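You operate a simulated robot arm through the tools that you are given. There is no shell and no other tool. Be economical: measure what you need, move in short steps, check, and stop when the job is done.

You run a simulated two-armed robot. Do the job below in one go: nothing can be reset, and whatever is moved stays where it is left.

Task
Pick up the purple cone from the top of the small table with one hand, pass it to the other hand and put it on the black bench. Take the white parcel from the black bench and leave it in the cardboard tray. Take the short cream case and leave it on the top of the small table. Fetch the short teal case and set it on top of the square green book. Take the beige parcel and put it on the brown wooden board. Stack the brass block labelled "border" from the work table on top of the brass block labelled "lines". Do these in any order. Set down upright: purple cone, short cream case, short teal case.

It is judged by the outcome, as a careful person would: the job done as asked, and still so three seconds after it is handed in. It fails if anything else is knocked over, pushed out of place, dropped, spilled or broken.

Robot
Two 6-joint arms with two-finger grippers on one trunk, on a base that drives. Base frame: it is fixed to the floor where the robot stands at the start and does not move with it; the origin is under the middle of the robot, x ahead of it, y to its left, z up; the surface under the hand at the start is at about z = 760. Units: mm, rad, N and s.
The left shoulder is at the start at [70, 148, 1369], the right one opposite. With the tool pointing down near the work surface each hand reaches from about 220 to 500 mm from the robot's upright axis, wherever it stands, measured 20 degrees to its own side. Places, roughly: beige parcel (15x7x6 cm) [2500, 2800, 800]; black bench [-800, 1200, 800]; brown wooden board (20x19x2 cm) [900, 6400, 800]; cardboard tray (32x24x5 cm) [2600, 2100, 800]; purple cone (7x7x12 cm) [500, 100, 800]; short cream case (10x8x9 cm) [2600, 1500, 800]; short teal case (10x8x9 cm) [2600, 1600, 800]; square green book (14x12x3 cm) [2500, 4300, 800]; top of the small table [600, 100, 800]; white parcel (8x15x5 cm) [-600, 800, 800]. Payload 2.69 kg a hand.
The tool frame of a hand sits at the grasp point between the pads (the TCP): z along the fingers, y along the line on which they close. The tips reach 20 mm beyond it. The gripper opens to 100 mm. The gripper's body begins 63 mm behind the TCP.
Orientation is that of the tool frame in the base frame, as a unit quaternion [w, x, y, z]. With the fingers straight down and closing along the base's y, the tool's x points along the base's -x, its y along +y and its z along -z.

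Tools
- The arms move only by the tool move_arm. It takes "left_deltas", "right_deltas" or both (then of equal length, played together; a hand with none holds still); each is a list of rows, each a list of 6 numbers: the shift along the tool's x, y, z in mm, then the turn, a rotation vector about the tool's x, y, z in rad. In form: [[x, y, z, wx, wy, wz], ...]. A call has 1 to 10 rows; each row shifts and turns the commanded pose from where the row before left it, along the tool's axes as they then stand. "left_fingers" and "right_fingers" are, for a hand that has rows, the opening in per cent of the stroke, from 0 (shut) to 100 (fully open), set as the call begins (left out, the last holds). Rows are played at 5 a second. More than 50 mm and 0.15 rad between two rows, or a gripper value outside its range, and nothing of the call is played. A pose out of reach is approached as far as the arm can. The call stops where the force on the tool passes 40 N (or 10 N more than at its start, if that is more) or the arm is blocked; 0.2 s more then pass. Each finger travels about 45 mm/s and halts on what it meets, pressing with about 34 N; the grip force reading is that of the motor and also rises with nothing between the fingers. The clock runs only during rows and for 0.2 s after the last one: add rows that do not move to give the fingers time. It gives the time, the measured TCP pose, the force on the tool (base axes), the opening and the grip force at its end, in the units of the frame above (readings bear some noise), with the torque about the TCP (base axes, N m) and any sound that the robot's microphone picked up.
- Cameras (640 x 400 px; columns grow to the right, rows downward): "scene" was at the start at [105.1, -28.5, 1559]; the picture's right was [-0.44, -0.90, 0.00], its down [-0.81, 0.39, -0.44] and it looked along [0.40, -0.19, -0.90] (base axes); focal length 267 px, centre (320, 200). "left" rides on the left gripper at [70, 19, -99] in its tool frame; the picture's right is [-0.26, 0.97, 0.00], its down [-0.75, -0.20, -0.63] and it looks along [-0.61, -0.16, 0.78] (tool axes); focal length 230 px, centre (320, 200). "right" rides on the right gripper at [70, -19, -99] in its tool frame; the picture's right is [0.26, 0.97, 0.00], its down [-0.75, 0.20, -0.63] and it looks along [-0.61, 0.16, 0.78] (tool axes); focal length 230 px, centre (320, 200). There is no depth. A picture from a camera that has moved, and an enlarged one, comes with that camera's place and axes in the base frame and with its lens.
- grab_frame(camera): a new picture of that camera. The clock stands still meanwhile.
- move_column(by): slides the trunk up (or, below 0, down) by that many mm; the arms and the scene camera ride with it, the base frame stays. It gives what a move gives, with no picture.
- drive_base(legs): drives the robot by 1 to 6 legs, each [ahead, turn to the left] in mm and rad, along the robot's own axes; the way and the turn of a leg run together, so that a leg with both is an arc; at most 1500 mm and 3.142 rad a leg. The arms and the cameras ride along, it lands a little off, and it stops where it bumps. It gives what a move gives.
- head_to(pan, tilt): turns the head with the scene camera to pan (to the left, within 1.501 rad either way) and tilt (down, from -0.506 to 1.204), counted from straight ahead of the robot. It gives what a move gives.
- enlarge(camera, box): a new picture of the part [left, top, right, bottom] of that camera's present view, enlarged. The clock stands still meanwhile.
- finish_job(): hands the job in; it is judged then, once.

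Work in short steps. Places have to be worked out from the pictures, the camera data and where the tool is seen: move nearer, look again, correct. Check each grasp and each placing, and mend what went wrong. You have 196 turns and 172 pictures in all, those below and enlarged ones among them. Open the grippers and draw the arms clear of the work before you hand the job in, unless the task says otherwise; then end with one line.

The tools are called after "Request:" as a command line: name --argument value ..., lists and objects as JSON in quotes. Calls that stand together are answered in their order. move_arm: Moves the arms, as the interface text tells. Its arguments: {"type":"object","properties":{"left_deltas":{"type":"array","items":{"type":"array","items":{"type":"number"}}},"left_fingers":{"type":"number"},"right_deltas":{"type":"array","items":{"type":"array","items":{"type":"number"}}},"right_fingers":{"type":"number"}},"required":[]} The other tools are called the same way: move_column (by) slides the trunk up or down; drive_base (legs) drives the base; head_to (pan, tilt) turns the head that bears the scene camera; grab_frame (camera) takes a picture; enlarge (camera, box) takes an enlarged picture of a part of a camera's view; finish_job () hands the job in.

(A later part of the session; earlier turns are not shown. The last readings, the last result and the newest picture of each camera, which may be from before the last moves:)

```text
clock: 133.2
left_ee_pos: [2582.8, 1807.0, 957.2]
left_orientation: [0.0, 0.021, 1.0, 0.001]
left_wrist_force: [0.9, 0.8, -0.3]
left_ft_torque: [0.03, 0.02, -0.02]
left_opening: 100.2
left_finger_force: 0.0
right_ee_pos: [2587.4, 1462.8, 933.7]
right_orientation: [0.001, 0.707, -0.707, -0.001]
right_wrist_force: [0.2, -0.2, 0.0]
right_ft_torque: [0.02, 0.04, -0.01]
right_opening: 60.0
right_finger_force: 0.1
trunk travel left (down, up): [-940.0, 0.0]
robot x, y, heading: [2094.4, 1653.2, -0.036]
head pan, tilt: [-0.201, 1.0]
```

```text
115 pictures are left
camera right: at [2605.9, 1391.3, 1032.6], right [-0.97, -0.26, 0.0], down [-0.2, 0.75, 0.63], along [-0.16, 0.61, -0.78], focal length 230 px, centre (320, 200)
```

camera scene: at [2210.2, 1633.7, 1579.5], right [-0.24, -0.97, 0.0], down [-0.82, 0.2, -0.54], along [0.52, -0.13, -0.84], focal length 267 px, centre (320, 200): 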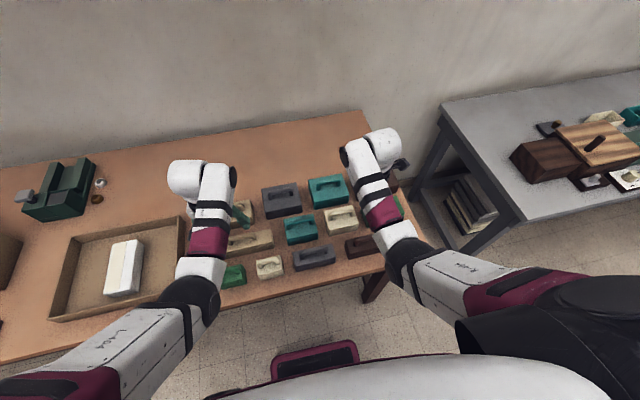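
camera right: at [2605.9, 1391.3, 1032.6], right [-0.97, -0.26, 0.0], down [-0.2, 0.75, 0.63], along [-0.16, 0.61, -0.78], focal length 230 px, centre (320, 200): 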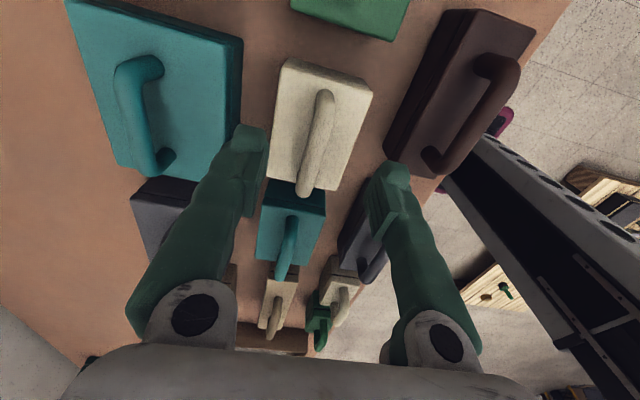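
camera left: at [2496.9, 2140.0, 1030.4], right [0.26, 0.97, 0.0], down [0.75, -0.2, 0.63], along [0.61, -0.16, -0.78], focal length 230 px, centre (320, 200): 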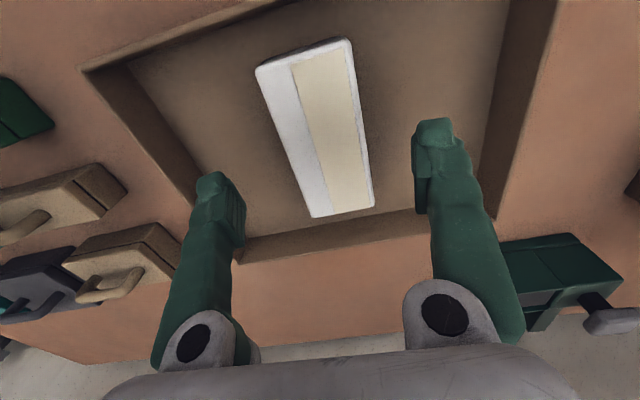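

The handle centre is at about (2592, 1462). I descend so that the fingers straddle the bar, close, and check.

Request:
move_arm --right_deltas '[[0, -5, 15, 0, 0, 0], [0, 0, 15, 0, 0, 0], [0, 0, 14, 0, 0, 0], [0, 0, 0, 0, 0, 0]]'

Request:
grab_frame --camera "right"

Request:
move_arm --right_deltas '[[0, 0, 0, 0, 0, 0], [0, 0, 0, 0, 0, 0], [0, 0, 0, 0, 0, 0], [0, 0, 0, 0, 0, 0], [0, 0, 0, 0, 0, 0]]' --right_fingers 0

Request:
grab_frame --camera "right"

```text
clock: 134.2
left_ee_pos: [2584.6, 1808.1, 957.6]
left_orientation: [-0.001, 0.022, 1.0, 0.0]
left_wrist_force: [-0.6, 0.4, 0.5]
left_ft_torque: [-0.01, -0.01, 0.02]
left_opening: 99.8
left_finger_force: 0.0
right_ee_pos: [2593.0, 1461.6, 889.6]
right_orientation: [0.001, 0.707, -0.707, -0.002]
right_wrist_force: [0.2, -0.2, -0.4]
right_ft_torque: [-0.02, -0.05, -0.01]
right_opening: 60.0
right_finger_force: 0.0
trunk travel left (down, up): [-940.0, 0.0]
robot x, y, heading: [2090.7, 1653.8, -0.041]
head pan, tilt: [-0.201, 1.0]
```

```text
114 pictures are left
camera right: at [2611.4, 1391.6, 987.9], right [-0.97, -0.26, 0.0], down [-0.2, 0.75, 0.63], along [-0.16, 0.61, -0.78], focal length 230 px, centre (320, 200)
```

right: 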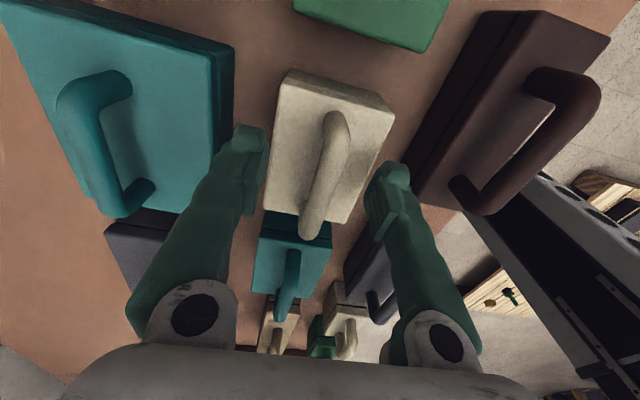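

```text
clock: 135.4
left_ee_pos: [2584.2, 1807.0, 956.9]
left_orientation: [-0.001, 0.021, 1.0, 0.0]
left_wrist_force: [0.2, -0.4, 0.1]
left_ft_torque: [-0.03, -0.04, -0.02]
left_opening: 100.2
left_finger_force: 0.0
right_ee_pos: [2592.4, 1462.9, 887.6]
right_orientation: [-0.002, -0.707, 0.707, 0.001]
right_wrist_force: [0.3, -0.1, 0.2]
right_ft_torque: [-0.01, 0.03, 0.04]
right_opening: 11.3
right_finger_force: 34.1
trunk travel left (down, up): [-940.0, 0.0]
robot x, y, heading: [2096.4, 1654.6, -0.038]
head pan, tilt: [-0.201, 1.0]
```

```text
113 pictures are left
camera right: at [2611.3, 1391.6, 988.0], right [-0.97, -0.26, 0.0], down [-0.2, 0.75, 0.63], along [-0.17, 0.61, -0.78], focal length 230 px, centre (320, 200)
```

right: 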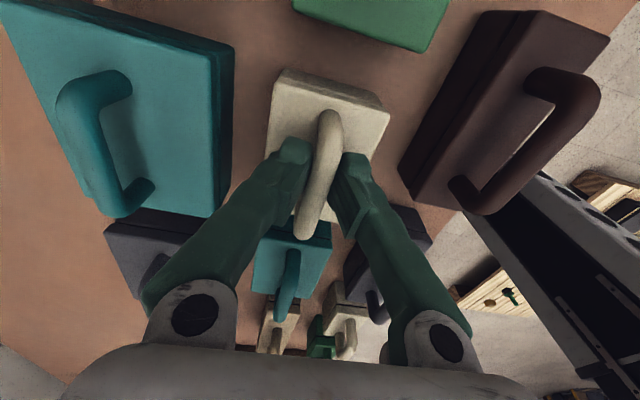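

The handle is gripped at 11 mm. I lift straight up and check.

Request:
move_arm --right_deltas '[[0, 0, -20, 0, 0, 0], [0, 0, -20, 0, 0, 0], [0, 0, -25, 0, 0, 0], [0, 0, -25, 0, 0, 0], [0, 0, -20, 0, 0, 0], [0, 0, -20, 0, 0, 0], [0, 0, 0, 0, 0, 0]]'

Request:
grab_frame --camera "right"

Request:
grab_frame --camera "scene"

```text
clock: 137.0
left_ee_pos: [2582.7, 1807.4, 955.7]
left_orientation: [0.0, 0.022, 1.0, 0.0]
left_wrist_force: [0.4, 0.6, 0.3]
left_ft_torque: [0.02, 0.0, 0.02]
left_opening: 100.2
left_finger_force: 0.0
right_ee_pos: [2593.4, 1462.2, 1019.0]
right_orientation: [0.002, 0.707, -0.707, -0.002]
right_wrist_force: [-0.2, -1.2, -1.0]
right_ft_torque: [-0.04, -0.03, 0.0]
right_opening: 6.1
right_finger_force: 33.7
trunk travel left (down, up): [-940.0, 0.0]
robot x, y, heading: [2093.9, 1653.6, -0.037]
head pan, tilt: [-0.201, 1.0]
```

```text
112 pictures are left
camera right: at [2611.7, 1391.9, 1118.3], right [-0.97, -0.26, 0.0], down [-0.2, 0.75, 0.63], along [-0.17, 0.61, -0.78], focal length 230 px, centre (320, 200)
```

right: 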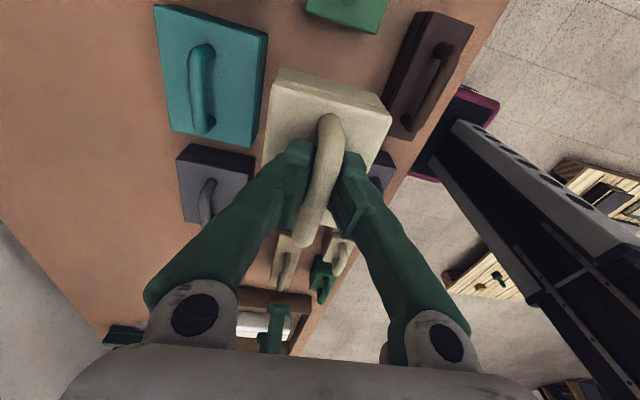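

```text
111 pictures are left
camera scene: at [2210.6, 1633.6, 1579.5], right [-0.24, -0.97, 0.0], down [-0.82, 0.2, -0.54], along [0.52, -0.13, -0.84], focal length 267 px, centre (320, 200)
```

scene: 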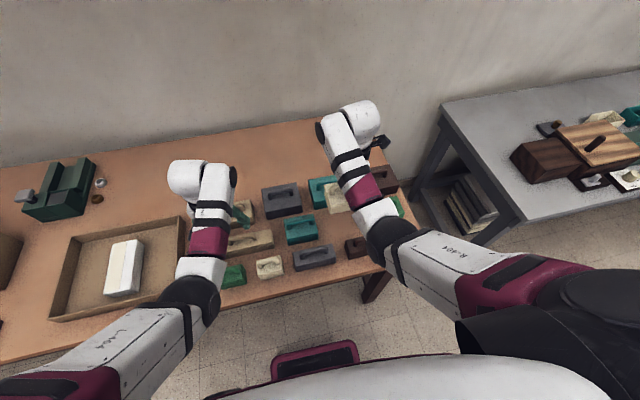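

The case is lifted, but the opening fell from 11 to 6 mm, so the bar may have shifted in the fingers. I enlarge to check.

Request:
enlarge --camera "right" --box '[230, 60, 430, 260]'

Request:
enlarge --camera "scene" --box '[220, 90, 420, 290]'

```text
2.00 times, centred on (330, 160) of right
camera zoom: at [2611.7, 1391.9, 1118.3], right [-0.97, -0.26, 0.0], down [-0.2, 0.75, 0.63], along [-0.17, 0.61, -0.78], focal length 460 px, centre (300, 280)
```

zoom: 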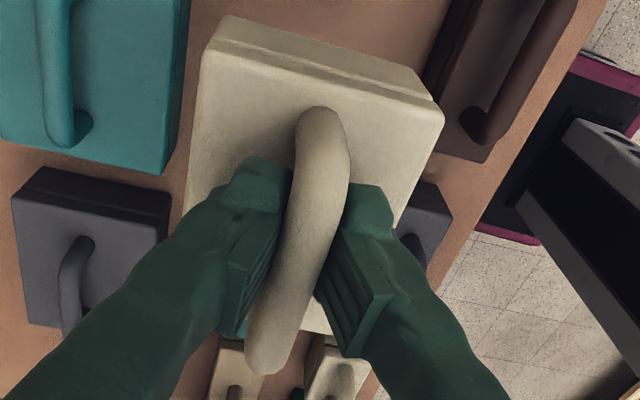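

```text
2.00 times, centred on (320, 190) of scene
camera zoom: at [2210.6, 1633.6, 1579.5], right [-0.24, -0.97, 0.0], down [-0.82, 0.2, -0.54], along [0.52, -0.13, -0.84], focal length 533 px, centre (320, 220)
```

zoom: 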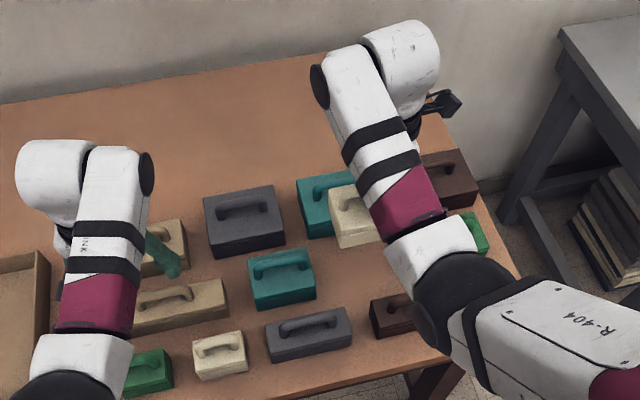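

The bar sits caged above the fingertip pads, so it is secure. Now I move over for the short teal case with the left hand, turning it 90°.

Request:
drive_base --legs '[[-250, 0], [0, -1.534], [215, 0], [0, 1.571], [255, 0]]'

Request:
move_arm --left_deltas '[[0, 0, 0, 0, 0, 0.15], [0, 0, 0, 0, 0, 0.15], [0, 0, 0, 0, 0, 0.15], [0, 0, 0, 0, 0, 0.15], [0, 0, 0, 0, 0, 0.15], [0, 0, 0, 0, 0, 0.15], [0, 0, 0, 0, 0, 0.15], [0, 0, 0, 0, 0, 0.15], [0, 0, 0, 0, 0, 0.15], [0, 0, 0, 0, 0, 0.15]]' --left_fingers 60

Request:
grab_frame --camera "left"

Request:
grab_frame --camera "right"

```text
clock: 149.1
left_ee_pos: [2584.3, 1629.9, 957.9]
left_orientation: [0.001, -0.004, 1.0, 0.0]
left_wrist_force: [0.7, -0.5, 0.4]
left_ft_torque: [0.04, -0.04, 0.01]
left_opening: 99.7
left_finger_force: 0.0
right_ee_pos: [2610.5, 1287.0, 1019.9]
right_orientation: [0.0, 0.726, -0.688, 0.0]
right_wrist_force: [-0.2, -0.6, -1.6]
right_ft_torque: [0.02, -0.02, -0.01]
right_opening: 6.2
right_finger_force: 33.1
trunk travel left (down, up): [-940.0, 0.0]
robot x, y, heading: [2107.7, 1449.4, 0.019]
head pan, tilt: [-0.201, 1.0]
```

```text
clock: 151.3
left_ee_pos: [2587.1, 1629.7, 958.3]
left_orientation: [0.0, 0.678, 0.735, -0.001]
left_wrist_force: [0.4, 0.3, 1.1]
left_ft_torque: [-0.04, 0.02, 0.01]
left_opening: 59.7
left_finger_force: 0.0
right_ee_pos: [2614.1, 1286.3, 1019.2]
right_orientation: [0.001, 0.725, -0.689, -0.002]
right_wrist_force: [-0.4, 0.2, -0.1]
right_ft_torque: [0.03, -0.04, 0.0]
right_opening: 6.1
right_finger_force: 33.4
trunk travel left (down, up): [-940.0, 0.0]
robot x, y, heading: [2107.5, 1449.4, 0.013]
head pan, tilt: [-0.201, 1.0]
```

```text
108 pictures are left
camera left: at [2600.8, 1701.0, 1056.8], right [0.98, -0.18, 0.0], down [-0.14, -0.76, 0.63], along [-0.12, -0.62, -0.78], focal length 230 px, centre (320, 200)
```

left: 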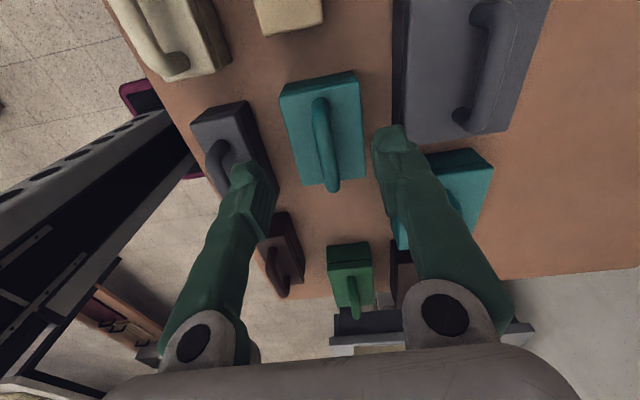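

```text
107 pictures are left
camera right: at [2636.8, 1216.3, 1117.9], right [-0.95, -0.31, 0.0], down [-0.24, 0.74, 0.63], along [-0.2, 0.6, -0.78], focal length 230 px, centre (320, 200)
```

right: 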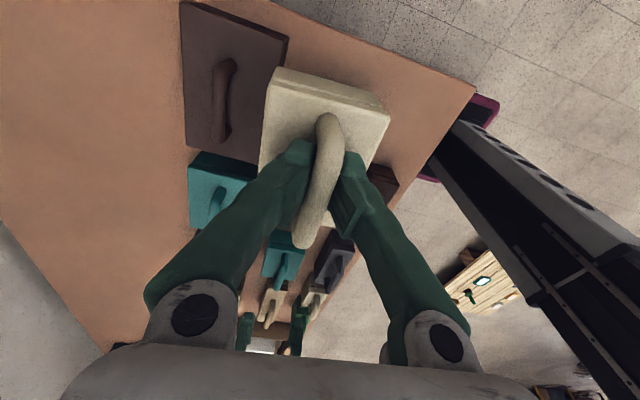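

The teal handle is centred at about (2590, 1613). I align, descend a little shallower than before, and grip it.

Request:
move_arm --left_deltas '[[0, 0, 0, 0, 0, 0.08], [-17, 3, 20, 0, 0, 0], [0, 0, 20, 0, 0, 0], [0, 0, 0, 0, 0, 0]]'

Request:
grab_frame --camera "left"

```text
clock: 152.3
left_ee_pos: [2588.3, 1612.5, 919.0]
left_orientation: [0.0, 0.707, 0.707, 0.0]
left_wrist_force: [0.5, -0.3, 0.0]
left_ft_torque: [-0.04, -0.03, 0.03]
left_opening: 60.0
left_finger_force: 0.1
right_ee_pos: [2613.8, 1287.2, 1018.7]
right_orientation: [0.0, 0.726, -0.688, -0.001]
right_wrist_force: [0.9, -0.1, -1.0]
right_ft_torque: [-0.01, -0.01, 0.0]
right_opening: 5.9
right_finger_force: 33.7
trunk travel left (down, up): [-940.0, 0.0]
robot x, y, heading: [2104.5, 1453.8, 0.015]
head pan, tilt: [-0.201, 1.0]
```

```text
106 pictures are left
camera left: at [2608.5, 1683.3, 1016.9], right [0.97, -0.26, 0.0], down [-0.2, -0.75, 0.63], along [-0.16, -0.61, -0.78], focal length 230 px, centre (320, 200)
```

left: 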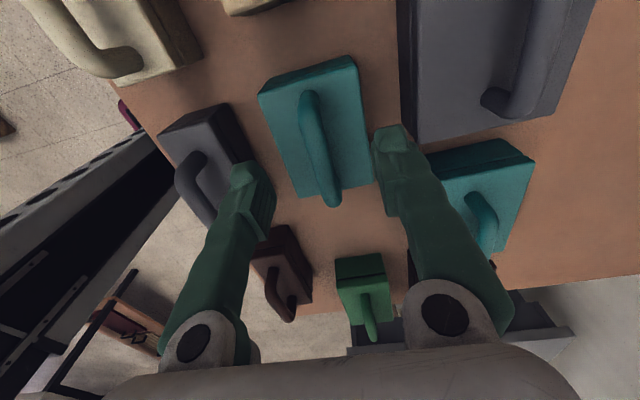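

Alignment is good to 3 mm, and both fingers clear the neighbours. I descend 24 mm, grip and lift a little.

Request:
move_arm --left_deltas '[[1, 3, 12, 0, 0, 0], [0, 0, 12, 0, 0, 0], [0, 0, 0, 0, 0, 0]]'

Request:
move_arm --left_deltas '[[0, 0, 0, 0, 0, 0], [0, 0, 0, 0, 0, 0], [0, 0, 0, 0, 0, 0], [0, 0, 0, 0, 0, 0], [0, 0, 0, 0, 0, 0]]' --left_fingers 0

Request:
enlarge --camera "left" --box '[200, 50, 440, 250]'

```text
clock: 153.1
left_ee_pos: [2591.8, 1613.1, 893.9]
left_orientation: [-0.001, 0.706, 0.708, 0.0]
left_wrist_force: [-0.1, 0.5, -0.1]
left_ft_torque: [0.0, -0.01, 0.03]
left_opening: 59.9
left_finger_force: 0.1
right_ee_pos: [2612.1, 1286.0, 1019.6]
right_orientation: [0.002, 0.726, -0.688, -0.002]
right_wrist_force: [-0.1, 0.3, -0.1]
right_ft_torque: [0.01, 0.03, 0.0]
right_opening: 5.7
right_finger_force: 33.4
trunk travel left (down, up): [-940.0, 0.0]
robot x, y, heading: [2103.3, 1450.3, 0.015]
head pan, tilt: [-0.201, 1.0]
```

```text
clock: 154.3
left_ee_pos: [2592.2, 1612.1, 895.2]
left_orientation: [0.002, 0.707, 0.707, 0.002]
left_wrist_force: [0.4, -0.2, 8.2]
left_ft_torque: [-0.11, 0.02, 0.0]
left_opening: 11.1
left_finger_force: 34.5
right_ee_pos: [2613.0, 1286.0, 1019.2]
right_orientation: [0.001, 0.725, -0.688, -0.002]
right_wrist_force: [0.1, -0.3, -0.8]
right_ft_torque: [0.02, 0.01, 0.02]
right_opening: 6.3
right_finger_force: 33.1
trunk travel left (down, up): [-940.0, 0.0]
robot x, y, heading: [2106.1, 1450.9, 0.018]
head pan, tilt: [-0.201, 1.0]
```

```text
2.00 times, centred on (320, 150) of left
camera zoom: at [2611.1, 1683.0, 994.6], right [0.97, -0.26, 0.0], down [-0.2, -0.75, 0.63], along [-0.16, -0.61, -0.78], focal length 460 px, centre (320, 300)
```

zoom: 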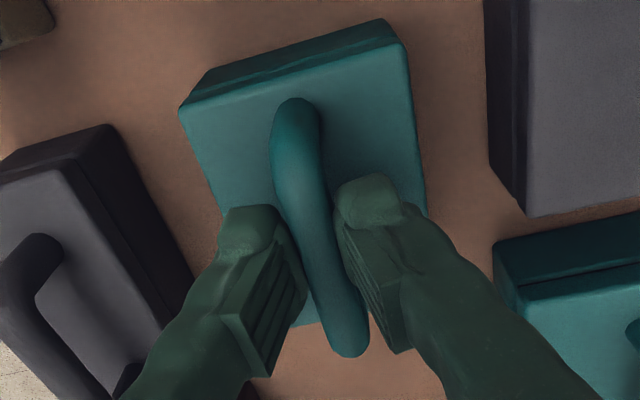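

The 8 N reaction suggests I grip slightly above the bar's centre. I reopen, lower 3 mm and regrip.

Request:
move_arm --left_deltas '[[0, 0, 0, 0, 0, 0], [0, 0, 3.5, 0, 0, 0], [0, 0, 0, 0, 0, 0]]' --left_fingers 40

Request:
move_arm --left_deltas '[[0, 0, 0, 0, 0, 0], [0, 0, 0, 0, 0, 0], [0, 0, 0, 0, 0, 0], [0, 0, 0, 0, 0, 0]]' --left_fingers 0

Request:
move_arm --left_deltas '[[0, 0, -10, 0, 0, 0], [0, 0, 0, 0, 0, 0]]'

```text
clock: 155.1
left_ee_pos: [2593.1, 1613.9, 888.5]
left_orientation: [0.0, 0.707, 0.708, -0.001]
left_wrist_force: [0.0, -0.1, 0.0]
left_ft_torque: [0.02, -0.02, 0.01]
left_opening: 40.0
left_finger_force: 0.0
right_ee_pos: [2614.8, 1285.8, 1018.6]
right_orientation: [0.001, 0.725, -0.688, -0.001]
right_wrist_force: [0.3, 0.3, -1.5]
right_ft_torque: [0.02, 0.02, 0.03]
right_opening: 6.0
right_finger_force: 33.2
trunk travel left (down, up): [-940.0, 0.0]
robot x, y, heading: [2109.2, 1447.8, 0.019]
head pan, tilt: [-0.201, 1.0]
```

```text
clock: 156.1
left_ee_pos: [2592.3, 1612.5, 888.9]
left_orientation: [-0.001, 0.706, 0.708, 0.0]
left_wrist_force: [-0.5, -0.3, 0.6]
left_ft_torque: [0.03, 0.04, -0.01]
left_opening: 11.8
left_finger_force: 34.2
right_ee_pos: [2614.0, 1287.0, 1019.3]
right_orientation: [0.001, 0.725, -0.689, -0.001]
right_wrist_force: [0.4, -0.1, -1.2]
right_ft_torque: [0.03, 0.01, 0.0]
right_opening: 6.1
right_finger_force: 33.3
trunk travel left (down, up): [-940.0, 0.0]
robot x, y, heading: [2108.2, 1453.0, 0.02]
head pan, tilt: [-0.201, 1.0]
```

```text
clock: 156.7
left_ee_pos: [2593.5, 1613.1, 898.1]
left_orientation: [0.0, 0.707, 0.707, 0.0]
left_wrist_force: [1.1, -0.3, -1.1]
left_ft_torque: [-0.01, -0.01, -0.01]
left_opening: 11.6
left_finger_force: 33.8
right_ee_pos: [2613.9, 1286.4, 1019.0]
right_orientation: [0.002, 0.725, -0.689, -0.001]
right_wrist_force: [0.2, -0.6, -1.5]
right_ft_torque: [-0.02, 0.0, -0.02]
right_opening: 5.9
right_finger_force: 33.0
trunk travel left (down, up): [-940.0, 0.0]
robot x, y, heading: [2103.3, 1450.9, 0.012]
head pan, tilt: [-0.201, 1.0]
```

The grip holds at 11.6 mm after the 10 mm lift. I lift fully and check both hands.

Request:
move_arm --left_deltas '[[0, 0, -20, 0, 0, 0], [0, 0, -20, 0, 0, 0], [0, 0, -20, 0, 0, 0], [0, 0, -20, 0, 0, 0], [0, 0, -20, 0, 0, 0], [0, 0, 0, 0, 0, 0]]'

Request:
grab_frame --camera "left"

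Request:
grab_frame --camera "right"

```text
clock: 158.1
left_ee_pos: [2593.5, 1614.2, 999.7]
left_orientation: [-0.001, 0.707, 0.707, 0.0]
left_wrist_force: [0.0, 0.6, -1.2]
left_ft_torque: [0.0, -0.01, 0.01]
left_opening: 11.6
left_finger_force: 34.3
right_ee_pos: [2614.2, 1286.7, 1018.9]
right_orientation: [0.001, 0.725, -0.689, -0.001]
right_wrist_force: [-0.3, -0.6, -0.6]
right_ft_torque: [-0.03, -0.01, -0.01]
right_opening: 5.8
right_finger_force: 33.2
trunk travel left (down, up): [-940.0, 0.0]
robot x, y, heading: [2106.2, 1450.3, 0.017]
head pan, tilt: [-0.201, 1.0]
```

```text
104 pictures are left
camera left: at [2612.5, 1684.3, 1099.3], right [0.97, -0.26, 0.0], down [-0.2, -0.75, 0.63], along [-0.16, -0.61, -0.78], focal length 230 px, centre (320, 200)
```

left: 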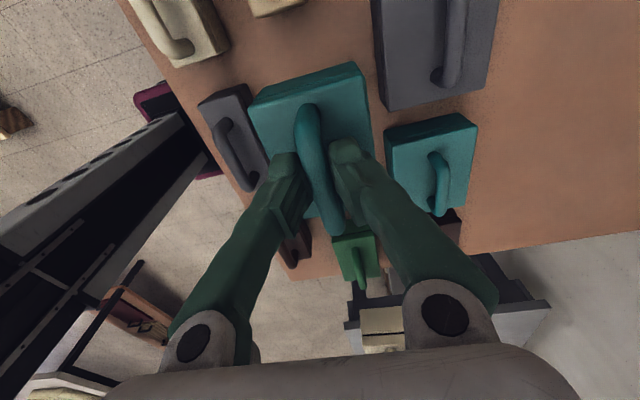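

```text
103 pictures are left
camera right: at [2636.9, 1216.4, 1117.8], right [-0.95, -0.31, 0.0], down [-0.24, 0.74, 0.63], along [-0.2, 0.6, -0.78], focal length 230 px, centre (320, 200)
```

right: 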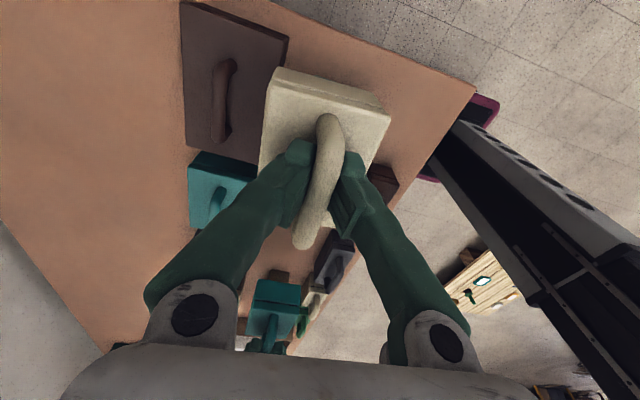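

Both cases are held. I drive around to the far side of the small table to set the cream case between the two trays there, at about (700, 62).

Request:
drive_base --legs '[[-350, 0], [0, -1.783], [1000, 0], [577, 0], [0, -1.376], [240, 0]]'

Request:
head_to --pan -0.2 --tilt 0.9

Request:
grab_frame --camera "scene"

Request:
grab_frame --camera "right"

```text
clock: 177.2
left_ee_pos: [693.6, -195.9, 1001.7]
left_orientation: [0.0, -0.674, 0.739, 0.001]
left_wrist_force: [0.8, 0.3, -1.6]
left_ft_torque: [-0.05, 0.04, 0.0]
left_opening: 6.1
left_finger_force: 33.7
right_ee_pos: [703.4, 132.6, 1020.9]
right_orientation: [0.0, 0.721, 0.693, 0.0]
right_wrist_force: [-0.3, -0.5, -1.1]
right_ft_torque: [0.0, 0.02, 0.02]
right_opening: 5.9
right_finger_force: 32.0
trunk travel left (down, up): [-940.0, 0.0]
robot x, y, heading: [1187.9, -75.4, 3.064]
head pan, tilt: [-0.201, 1.0]
```

```text
clock: 177.9
left_ee_pos: [691.3, -194.9, 999.6]
left_orientation: [0.0, -0.675, 0.738, 0.0]
left_wrist_force: [0.0, 0.1, -0.6]
left_ft_torque: [0.0, 0.01, 0.02]
left_opening: 6.0
left_finger_force: 33.7
right_ee_pos: [699.3, 133.0, 1018.4]
right_orientation: [0.002, 0.721, 0.693, 0.0]
right_wrist_force: [0.6, -0.4, -0.4]
right_ft_torque: [0.02, 0.02, 0.0]
right_opening: 6.1
right_finger_force: 32.3
trunk travel left (down, up): [-940.0, 0.0]
robot x, y, heading: [1190.2, -73.3, 3.064]
head pan, tilt: [-0.201, 0.901]
```

```text
102 pictures are left
camera scene: at [1068.2, -53.3, 1586.9], right [0.27, 0.96, 0.0], down [0.75, -0.21, -0.62], along [-0.6, 0.17, -0.78], focal length 267 px, centre (320, 200)
```

scene: 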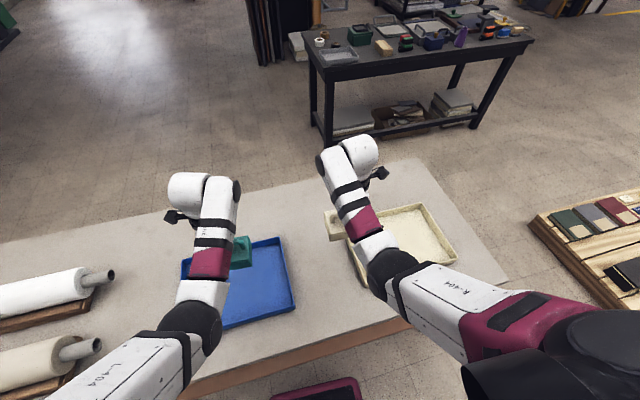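

```text
101 pictures are left
camera right: at [683.6, 202.2, 1118.6], right [0.98, 0.22, 0.0], down [0.17, -0.76, 0.63], along [0.14, -0.61, -0.78], focal length 230 px, centre (320, 200)
```

right: 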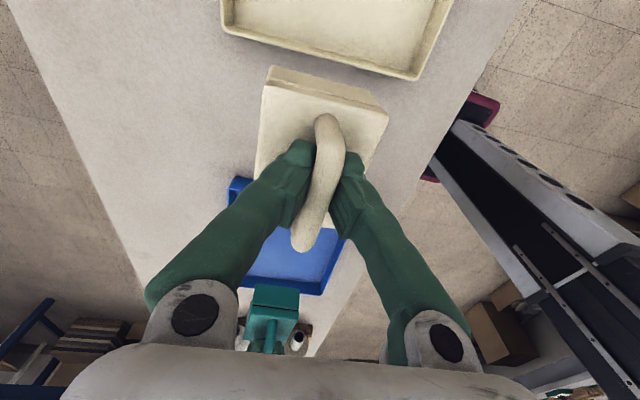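

The free gap between the trays is y -42 to 165. I turn the base 0.14 rad left to bring the cream case to y≈61, keeping the arm away from its inner limit.

Request:
drive_base --legs '[[0, 0.143]]'

Request:
move_arm --right_deltas '[[0, 0, 30, 0, 0, 0], [0, 0, 30, 0, 0, 0], [0, 0, 30, 0, 0, 0], [0, 0, 30, 0, 0, 0], [0, 0, 0, 0, 0, 0]]'

Request:
grab_frame --camera "right"

Request:
grab_frame --camera "scene"

```text
clock: 178.9
left_ee_pos: [710.5, -260.6, 1000.5]
left_orientation: [0.001, 0.724, -0.69, 0.002]
left_wrist_force: [0.3, 0.2, -1.1]
left_ft_torque: [-0.07, -0.02, 0.0]
left_opening: 6.1
left_finger_force: 33.6
right_ee_pos: [673.1, 66.5, 1017.3]
right_orientation: [0.003, 0.671, 0.741, 0.0]
right_wrist_force: [-0.5, 0.0, -0.4]
right_ft_torque: [-0.03, 0.02, 0.01]
right_opening: 6.1
right_finger_force: 32.1
trunk travel left (down, up): [-940.0, 0.0]
robot x, y, heading: [1189.7, -76.7, -3.071]
head pan, tilt: [-0.201, 0.901]
```

```text
clock: 180.1
left_ee_pos: [710.5, -263.9, 999.6]
left_orientation: [0.0, 0.724, -0.69, 0.001]
left_wrist_force: [-1.0, 0.1, -0.7]
left_ft_torque: [0.03, 0.0, -0.01]
left_opening: 6.1
left_finger_force: 33.4
right_ee_pos: [675.4, 64.0, 899.4]
right_orientation: [0.001, 0.671, 0.741, 0.001]
right_wrist_force: [0.0, 0.6, -0.1]
right_ft_torque: [-0.02, -0.04, -0.01]
right_opening: 6.2
right_finger_force: 31.8
trunk travel left (down, up): [-940.0, 0.0]
robot x, y, heading: [1192.8, -77.1, -3.078]
head pan, tilt: [-0.201, 0.901]
```

```text
100 pictures are left
camera right: at [649.2, 129.8, 997.3], right [0.94, 0.35, 0.0], down [0.27, -0.73, 0.63], along [0.23, -0.59, -0.78], focal length 230 px, centre (320, 200)
```

right: 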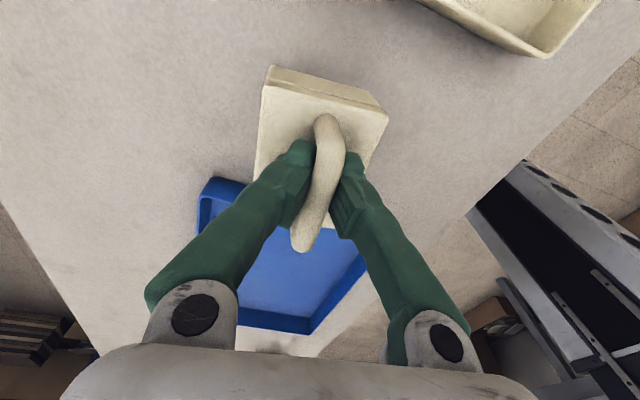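

```text
99 pictures are left
camera scene: at [1063.7, -69.6, 1586.7], right [0.14, 0.99, 0.0], down [0.78, -0.11, -0.62], along [-0.61, 0.08, -0.78], focal length 267 px, centre (320, 200)
```

scene: 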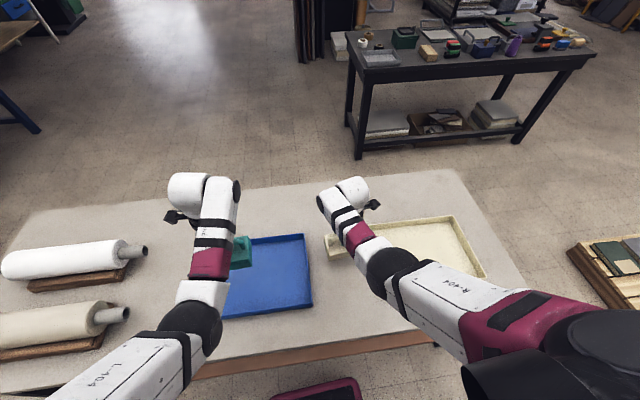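

Clear all around. I lower to just above the table, then creep down.

Request:
move_arm --right_deltas '[[0, 0, 20, 0, 0, 0], [0, 0, 20, 0, 0, 0], [0, 0, 5, 0, 0, 0], [0, 0, 0, 0, 0, 0]]'

Request:
move_arm --right_deltas '[[0, 0, 2, 0, 0, 0], [0, 0, 2, 0, 0, 0], [0, 0, 0, 0, 0, 0]]'

Request:
move_arm --right_deltas '[[0, 0, 2, 0, 0, 0], [0, 0, 2, 0, 0, 0], [0, 0, 0, 0, 0, 0]]'

Request:
grab_frame --camera "right"

```text
clock: 181.1
left_ee_pos: [709.6, -263.1, 999.9]
left_orientation: [-0.001, 0.724, -0.69, 0.001]
left_wrist_force: [0.5, 0.2, -1.4]
left_ft_torque: [0.0, 0.03, 0.02]
left_opening: 5.8
left_finger_force: 33.2
right_ee_pos: [680.0, 65.2, 858.8]
right_orientation: [0.001, 0.671, 0.741, 0.0]
right_wrist_force: [1.2, 0.0, -0.7]
right_ft_torque: [0.02, -0.02, -0.04]
right_opening: 5.8
right_finger_force: 32.0
right hand out of reach, approached as far as the arm can: row 2
trunk travel left (down, up): [-940.0, 0.0]
robot x, y, heading: [1188.5, -77.8, -3.079]
head pan, tilt: [-0.201, 0.901]
```

```text
clock: 181.9
left_ee_pos: [711.4, -263.6, 998.5]
left_orientation: [0.0, 0.725, -0.689, 0.001]
left_wrist_force: [-0.2, 0.1, -0.3]
left_ft_torque: [0.01, -0.02, 0.02]
left_opening: 6.3
left_finger_force: 33.8
right_ee_pos: [682.1, 69.6, 856.4]
right_orientation: [0.0, 0.671, 0.741, 0.002]
right_wrist_force: [-0.4, 0.2, -1.7]
right_ft_torque: [0.01, 0.01, 0.0]
right_opening: 6.2
right_finger_force: 31.8
right hand out of reach, approached as far as the arm can: row 1
trunk travel left (down, up): [-940.0, 0.0]
robot x, y, heading: [1188.7, -74.3, -3.081]
head pan, tilt: [-0.201, 0.901]
```

```text
clock: 182.7
left_ee_pos: [711.5, -263.9, 1000.0]
left_orientation: [-0.001, 0.724, -0.689, 0.002]
left_wrist_force: [-0.5, -0.6, -0.4]
left_ft_torque: [0.0, 0.01, 0.04]
left_opening: 6.2
left_finger_force: 33.7
right_ee_pos: [681.6, 70.3, 855.2]
right_orientation: [0.001, 0.671, 0.741, 0.001]
right_wrist_force: [0.0, 0.8, -0.8]
right_ft_torque: [0.04, 0.05, -0.01]
right_opening: 5.9
right_finger_force: 31.6
right hand out of reach, approached as far as the arm can: row 2
trunk travel left (down, up): [-940.0, 0.0]
robot x, y, heading: [1192.4, -75.0, -3.081]
head pan, tilt: [-0.201, 0.901]
```

```text
98 pictures are left
camera right: at [655.2, 135.8, 954.7], right [0.94, 0.35, 0.0], down [0.27, -0.73, 0.63], along [0.23, -0.59, -0.78], focal length 230 px, centre (320, 200)
```

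right: 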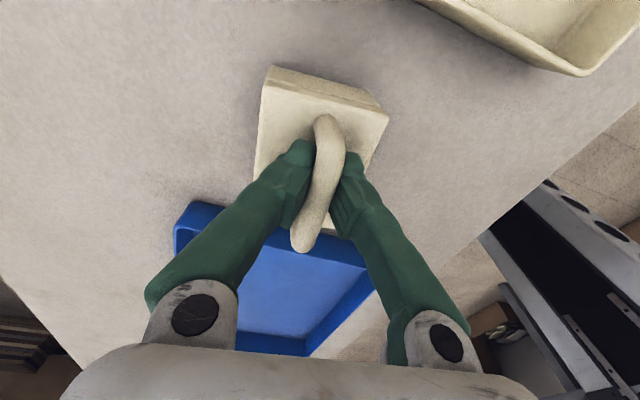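

The arm is at its reach limit, so I lower with the trunk in small steps.

Request:
move_column --by -5

Request:
move_column --by -3

Request:
move_column --by -3

Request:
grab_frame --camera "right"

```text
clock: 183.3
left_ee_pos: [710.2, -262.9, 994.5]
left_orientation: [-0.001, 0.724, -0.689, 0.001]
left_wrist_force: [-0.4, 0.5, -1.1]
left_ft_torque: [-0.06, 0.04, 0.0]
left_opening: 6.0
left_finger_force: 33.5
right_ee_pos: [681.2, 70.3, 849.7]
right_orientation: [0.002, 0.671, 0.742, 0.002]
right_wrist_force: [-0.6, -0.7, -0.1]
right_ft_torque: [0.01, -0.05, -0.03]
right_opening: 5.8
right_finger_force: 31.4
trunk travel left (down, up): [-935.0, 5.0]
robot x, y, heading: [1190.2, -75.0, -3.086]
head pan, tilt: [-0.201, 0.901]
```

```text
clock: 183.8
left_ee_pos: [710.9, -264.1, 991.5]
left_orientation: [0.0, 0.724, -0.689, 0.0]
left_wrist_force: [-0.4, -0.6, -0.7]
left_ft_torque: [0.03, 0.03, -0.04]
left_opening: 6.0
left_finger_force: 33.2
right_ee_pos: [682.1, 70.0, 848.6]
right_orientation: [0.001, 0.671, 0.741, 0.002]
right_wrist_force: [0.2, -0.4, -0.7]
right_ft_torque: [0.01, 0.0, 0.02]
right_opening: 6.0
right_finger_force: 31.6
trunk travel left (down, up): [-932.0, 8.0]
robot x, y, heading: [1191.3, -76.3, -3.082]
head pan, tilt: [-0.201, 0.901]
```

```text
clock: 184.3
left_ee_pos: [710.5, -262.9, 988.0]
left_orientation: [-0.001, 0.724, -0.69, 0.001]
left_wrist_force: [-0.3, -0.2, -0.4]
left_ft_torque: [-0.03, -0.01, -0.01]
left_opening: 6.1
left_finger_force: 33.3
right_ee_pos: [680.7, 68.7, 844.9]
right_orientation: [0.002, 0.671, 0.742, 0.001]
right_wrist_force: [-0.7, 0.6, -0.5]
right_ft_torque: [0.01, -0.04, 0.01]
right_opening: 5.7
right_finger_force: 31.3
trunk travel left (down, up): [-929.0, 11.0]
robot x, y, heading: [1192.4, -74.4, -3.08]
head pan, tilt: [-0.201, 0.901]
```

```text
97 pictures are left
camera right: at [655.0, 135.8, 943.5], right [0.94, 0.35, 0.0], down [0.27, -0.73, 0.63], along [0.23, -0.59, -0.78], focal length 230 px, centre (320, 200)
```

right: 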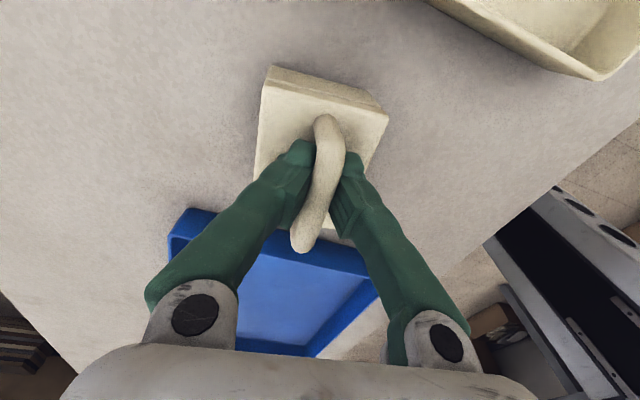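

No contact yet, so I continue down.

Request:
move_column --by -3

Request:
move_column --by -3

Request:
move_column --by -2

Request:
grab_frame --camera "right"

```text
clock: 184.8
left_ee_pos: [710.7, -263.2, 984.8]
left_orientation: [0.0, 0.724, -0.689, 0.001]
left_wrist_force: [0.2, -0.5, -1.5]
left_ft_torque: [0.0, -0.02, -0.01]
left_opening: 6.1
left_finger_force: 33.2
right_ee_pos: [680.7, 69.7, 842.3]
right_orientation: [0.002, 0.671, 0.741, 0.002]
right_wrist_force: [0.5, 1.2, -1.1]
right_ft_torque: [0.01, 0.0, 0.01]
right_opening: 6.2
right_finger_force: 31.3
trunk travel left (down, up): [-926.0, 14.0]
robot x, y, heading: [1189.5, -77.3, -3.077]
head pan, tilt: [-0.201, 0.901]
```

```text
clock: 185.3
left_ee_pos: [710.4, -263.7, 983.3]
left_orientation: [-0.001, 0.724, -0.69, 0.001]
left_wrist_force: [0.4, -0.2, -1.0]
left_ft_torque: [-0.01, -0.02, 0.0]
left_opening: 6.1
left_finger_force: 33.9
right_ee_pos: [680.6, 70.0, 840.0]
right_orientation: [0.001, 0.671, 0.742, 0.001]
right_wrist_force: [-2.4, 0.0, 5.2]
right_ft_torque: [-0.22, -0.02, -0.1]
right_opening: 6.1
right_finger_force: 31.6
trunk travel left (down, up): [-923.0, 17.0]
robot x, y, heading: [1185.9, -73.7, -3.076]
head pan, tilt: [-0.201, 0.901]
```

```text
clock: 185.9
left_ee_pos: [711.5, -262.9, 981.6]
left_orientation: [-0.001, 0.724, -0.69, 0.0]
left_wrist_force: [-0.2, -0.3, -1.8]
left_ft_torque: [-0.01, 0.01, 0.01]
left_opening: 5.8
left_finger_force: 33.4
right_ee_pos: [680.5, 70.7, 838.1]
right_orientation: [0.0, 0.671, 0.741, 0.0]
right_wrist_force: [-3.6, 0.8, 8.9]
right_ft_torque: [-0.48, -0.07, -0.2]
right_opening: 5.8
right_finger_force: 31.3
trunk travel left (down, up): [-921.0, 19.0]
robot x, y, heading: [1188.7, -75.5, -3.08]
head pan, tilt: [-0.201, 0.901]
```

```text
96 pictures are left
camera right: at [655.1, 135.9, 936.6], right [0.94, 0.35, 0.0], down [0.27, -0.73, 0.63], along [0.22, -0.59, -0.78], focal length 230 px, centre (320, 200)
```

right: 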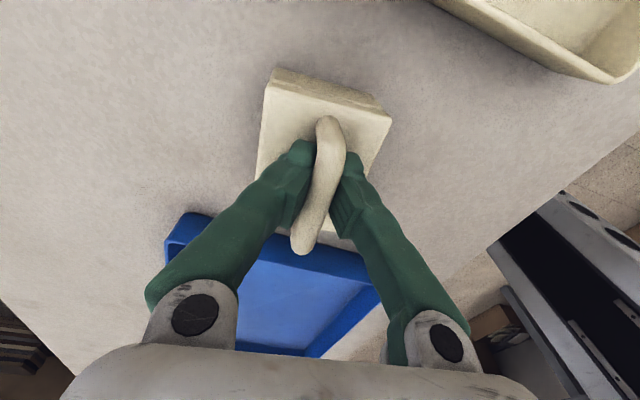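

Contact (9 N). I release and raise the hand.

Request:
move_arm --right_deltas '[[0, 0, 0, 0, 0, 0], [0, 0, 0, 0, 0, 0], [0, 0, 0, 0, 0, 0], [0, 0, 0, 0, 0, 0]]' --right_fingers 60

Request:
move_column --by 19

Request:
move_arm --right_deltas '[[0, 0, -25, 0, 0, 0], [0, 0, -30, 0, 0, 0], [0, 0, -30, 0, 0, 0], [0, 0, -30, 0, 0, 0]]'

Request:
grab_frame --camera "right"

Request:
grab_frame --camera "left"

```text
clock: 186.9
left_ee_pos: [711.6, -262.7, 980.4]
left_orientation: [-0.001, 0.724, -0.69, 0.001]
left_wrist_force: [0.4, 0.0, -0.6]
left_ft_torque: [-0.04, -0.02, 0.02]
left_opening: 5.9
left_finger_force: 33.3
right_ee_pos: [680.9, 69.5, 837.2]
right_orientation: [0.001, 0.671, 0.741, 0.002]
right_wrist_force: [-0.9, -0.5, -0.4]
right_ft_torque: [-0.02, 0.02, 0.05]
right_opening: 60.2
right_finger_force: 0.0
trunk travel left (down, up): [-921.0, 19.0]
robot x, y, heading: [1189.9, -72.8, -3.075]
head pan, tilt: [-0.201, 0.901]
```

```text
clock: 187.5
left_ee_pos: [710.6, -264.1, 1000.6]
left_orientation: [0.0, 0.723, -0.691, 0.001]
left_wrist_force: [0.7, -0.1, -1.7]
left_ft_torque: [-0.03, 0.01, 0.01]
left_opening: 5.9
left_finger_force: 33.5
right_ee_pos: [682.8, 70.6, 855.1]
right_orientation: [0.001, 0.671, 0.742, 0.001]
right_wrist_force: [-1.0, -0.5, -0.8]
right_ft_torque: [0.01, 0.01, 0.0]
right_opening: 60.1
right_finger_force: 0.1
trunk travel left (down, up): [-940.0, 0.0]
robot x, y, heading: [1191.5, -81.0, -3.08]
head pan, tilt: [-0.201, 0.901]
```

```text
clock: 188.5
left_ee_pos: [711.7, -263.2, 999.7]
left_orientation: [-0.001, 0.724, -0.69, 0.001]
left_wrist_force: [-0.1, 0.5, -1.3]
left_ft_torque: [0.0, -0.01, 0.01]
left_opening: 6.0
left_finger_force: 33.5
right_ee_pos: [680.5, 70.7, 970.2]
right_orientation: [0.002, 0.671, 0.741, 0.002]
right_wrist_force: [0.9, 0.1, -0.1]
right_ft_torque: [0.01, 0.01, 0.01]
right_opening: 59.7
right_finger_force: 0.1
trunk travel left (down, up): [-940.0, 0.0]
robot x, y, heading: [1191.8, -75.3, -3.08]
head pan, tilt: [-0.201, 0.901]
```

```text
95 pictures are left
camera right: at [654.7, 137.3, 1069.8], right [0.94, 0.35, 0.0], down [0.27, -0.73, 0.63], along [0.23, -0.59, -0.78], focal length 230 px, centre (320, 200)
```

right: 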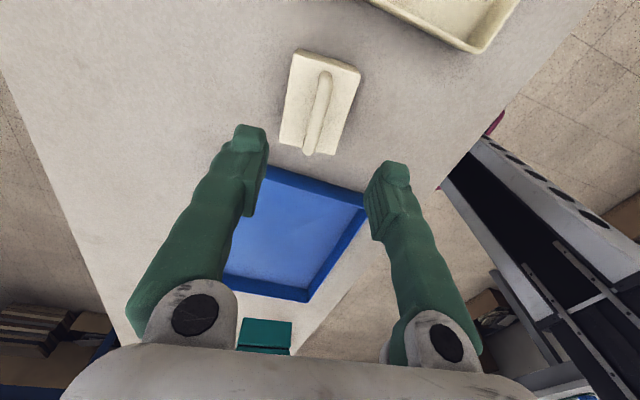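

```text
94 pictures are left
camera left: at [696.4, -333.4, 1099.3], right [-0.98, 0.21, 0.0], down [0.16, 0.76, 0.63], along [0.13, 0.62, -0.78], focal length 230 px, centre (320, 200)
```

left: 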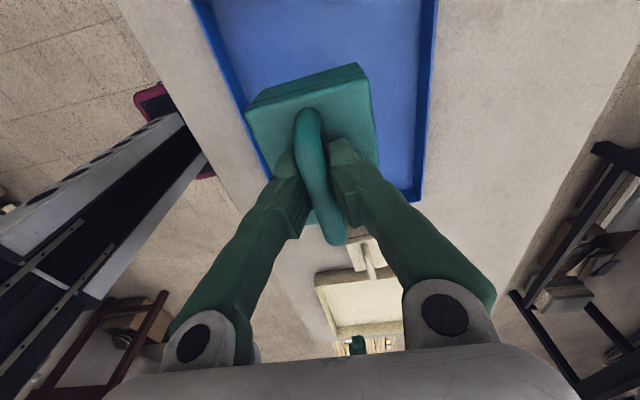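

The cream case stands on the small table. Next is the beige parcel at about (2484, 2785) on the brown bench, with the right hand already turned to close along x. I drive there.

Request:
drive_base --legs '[[-260, 0], [0, -1.885], [1198, 0], [0, 0.253], [1000, 0], [850, 0]]'

Request:
head_to --pan -0.9 --tilt 0.4

Request:
grab_frame --camera "scene"

Request:
head_to --pan 0.3 --tilt 0.3

Request:
grab_frame --camera "scene"

```text
clock: 210.4
left_ee_pos: [1652.9, 3457.9, 999.7]
left_orientation: [0.001, 0.022, 1.0, 0.0]
left_wrist_force: [-1.2, 0.0, -1.8]
left_ft_torque: [-0.01, 0.0, -0.03]
left_opening: 6.2
left_finger_force: 32.1
right_ee_pos: [1988.3, 3459.1, 969.5]
right_orientation: [0.001, 1.0, 0.004, 0.0]
right_wrist_force: [-0.1, -0.2, -0.4]
right_ft_torque: [-0.01, 0.0, 0.0]
right_opening: 59.8
right_finger_force: 0.1
trunk travel left (down, up): [-940.0, 0.0]
robot x, y, heading: [1794.1, 2968.6, 1.543]
head pan, tilt: [-0.201, 0.901]
```

```text
clock: 211.4
left_ee_pos: [1654.4, 3458.3, 999.1]
left_orientation: [0.002, 0.023, 1.0, -0.001]
left_wrist_force: [-0.3, -0.4, -1.2]
left_ft_torque: [-0.01, -0.02, 0.03]
left_opening: 6.1
left_finger_force: 31.9
right_ee_pos: [1989.6, 3458.9, 970.8]
right_orientation: [0.002, 1.0, 0.003, 0.0]
right_wrist_force: [0.9, -0.2, 0.5]
right_ft_torque: [0.0, 0.01, -0.01]
right_opening: 60.1
right_finger_force: 0.0
trunk travel left (down, up): [-940.0, 0.0]
robot x, y, heading: [1795.5, 2966.1, 1.536]
head pan, tilt: [-0.901, 0.4]
```

```text
93 pictures are left
camera scene: at [1869.4, 3069.6, 1629.7], right [0.6, -0.8, 0.0], down [-0.31, -0.23, -0.92], along [0.74, 0.55, -0.39], focal length 267 px, centre (320, 200)
```

scene: 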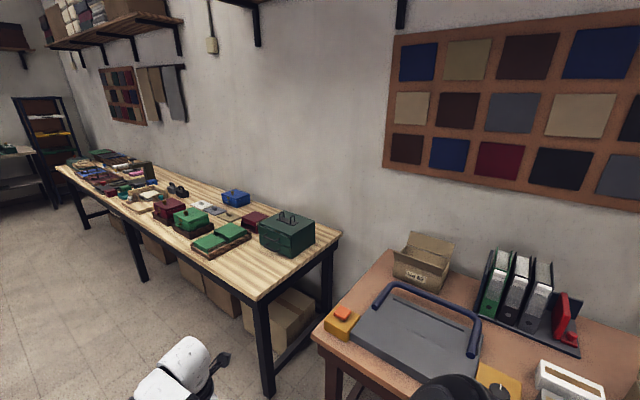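

```text
clock: 212.8
left_ee_pos: [1653.9, 3458.0, 998.8]
left_orientation: [0.0, 0.022, 1.0, 0.0]
left_wrist_force: [0.7, 0.1, -0.9]
left_ft_torque: [0.0, 0.01, -0.03]
left_opening: 6.0
left_finger_force: 32.0
right_ee_pos: [1989.1, 3459.2, 970.3]
right_orientation: [0.001, 1.0, 0.003, -0.001]
right_wrist_force: [-0.3, 0.2, 0.3]
right_ft_torque: [0.0, 0.0, 0.01]
right_opening: 59.8
right_finger_force: 0.2
trunk travel left (down, up): [-940.0, 0.0]
robot x, y, heading: [1795.0, 2965.8, 1.541]
head pan, tilt: [0.3, 0.3]
```

```text
92 pictures are left
camera scene: at [1770.4, 3104.2, 1639.0], right [0.96, 0.27, 0.0], down [0.08, -0.29, -0.96], along [-0.25, 0.92, -0.3], focal length 267 px, centre (320, 200)
```

scene: 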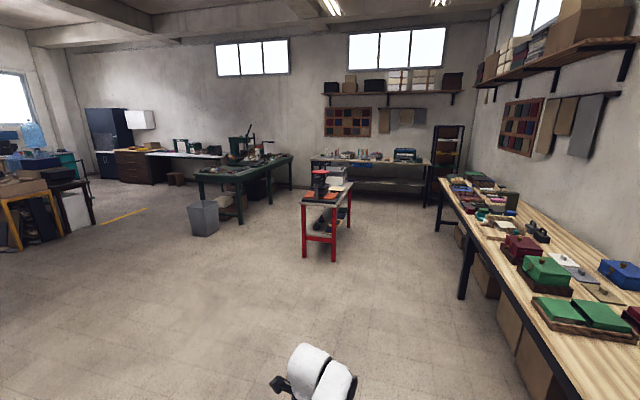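

The wood-top bench with the book is ahead, and tables beyond it. I turn to face the brown bench and look for the beige parcel.

Request:
drive_base --legs '[[0, -1.541], [200, 0]]'

Request:
head_to --pan -0.4 --tilt 1.0

Request:
grab_frame --camera "scene"

Request:
grab_frame --camera "right"

```text
clock: 218.2
left_ee_pos: [2482.9, 3107.3, 1001.6]
left_orientation: [0.003, 0.719, 0.695, 0.001]
left_wrist_force: [-1.1, 0.1, -0.3]
left_ft_torque: [-0.02, -0.04, -0.01]
left_opening: 5.9
left_finger_force: 31.5
right_ee_pos: [2487.0, 2771.9, 972.1]
right_orientation: [0.0, 0.712, -0.702, 0.0]
right_wrist_force: [0.0, 0.2, -0.4]
right_ft_torque: [-0.01, -0.03, -0.01]
right_opening: 59.6
right_finger_force: 0.1
trunk travel left (down, up): [-940.0, 0.0]
robot x, y, heading: [1997.1, 2960.6, -0.022]
head pan, tilt: [0.3, 0.3]
```

```text
clock: 219.3
left_ee_pos: [2488.2, 3107.0, 998.5]
left_orientation: [0.0, 0.719, 0.695, -0.002]
left_wrist_force: [0.1, 0.4, -0.8]
left_ft_torque: [0.01, -0.02, 0.0]
left_opening: 6.2
left_finger_force: 31.9
right_ee_pos: [2492.0, 2772.0, 970.3]
right_orientation: [0.002, 0.712, -0.702, -0.002]
right_wrist_force: [0.7, -0.4, 0.3]
right_ft_torque: [-0.02, 0.0, 0.04]
right_opening: 59.9
right_finger_force: 0.1
trunk travel left (down, up): [-940.0, 0.0]
robot x, y, heading: [1997.6, 2957.7, -0.022]
head pan, tilt: [-0.4, 1.0]
```

```text
91 pictures are left
camera scene: at [2108.8, 2930.5, 1579.5], right [-0.41, -0.91, 0.0], down [-0.77, 0.34, -0.54], along [0.49, -0.22, -0.84], focal length 267 px, centre (320, 200)
```

scene: 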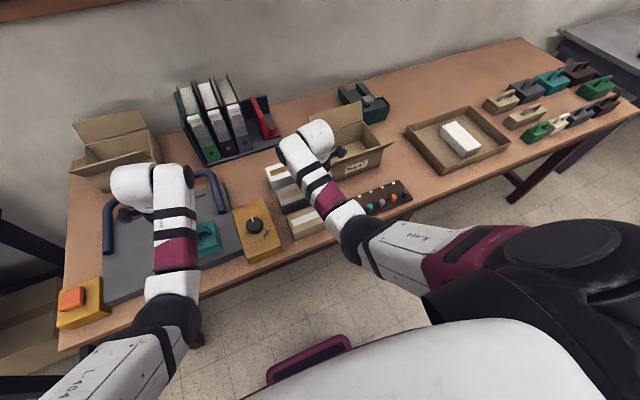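

```text
90 pictures are left
camera right: at [2511.3, 2700.8, 1069.0], right [-0.96, -0.27, 0.0], down [-0.21, 0.75, 0.63], along [-0.18, 0.61, -0.78], focal length 230 px, centre (320, 200)
```

right: 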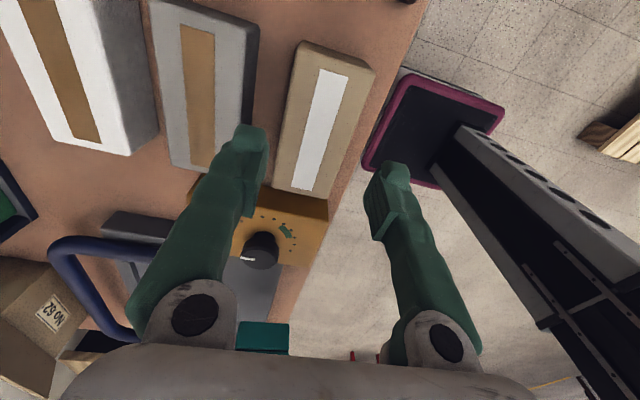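

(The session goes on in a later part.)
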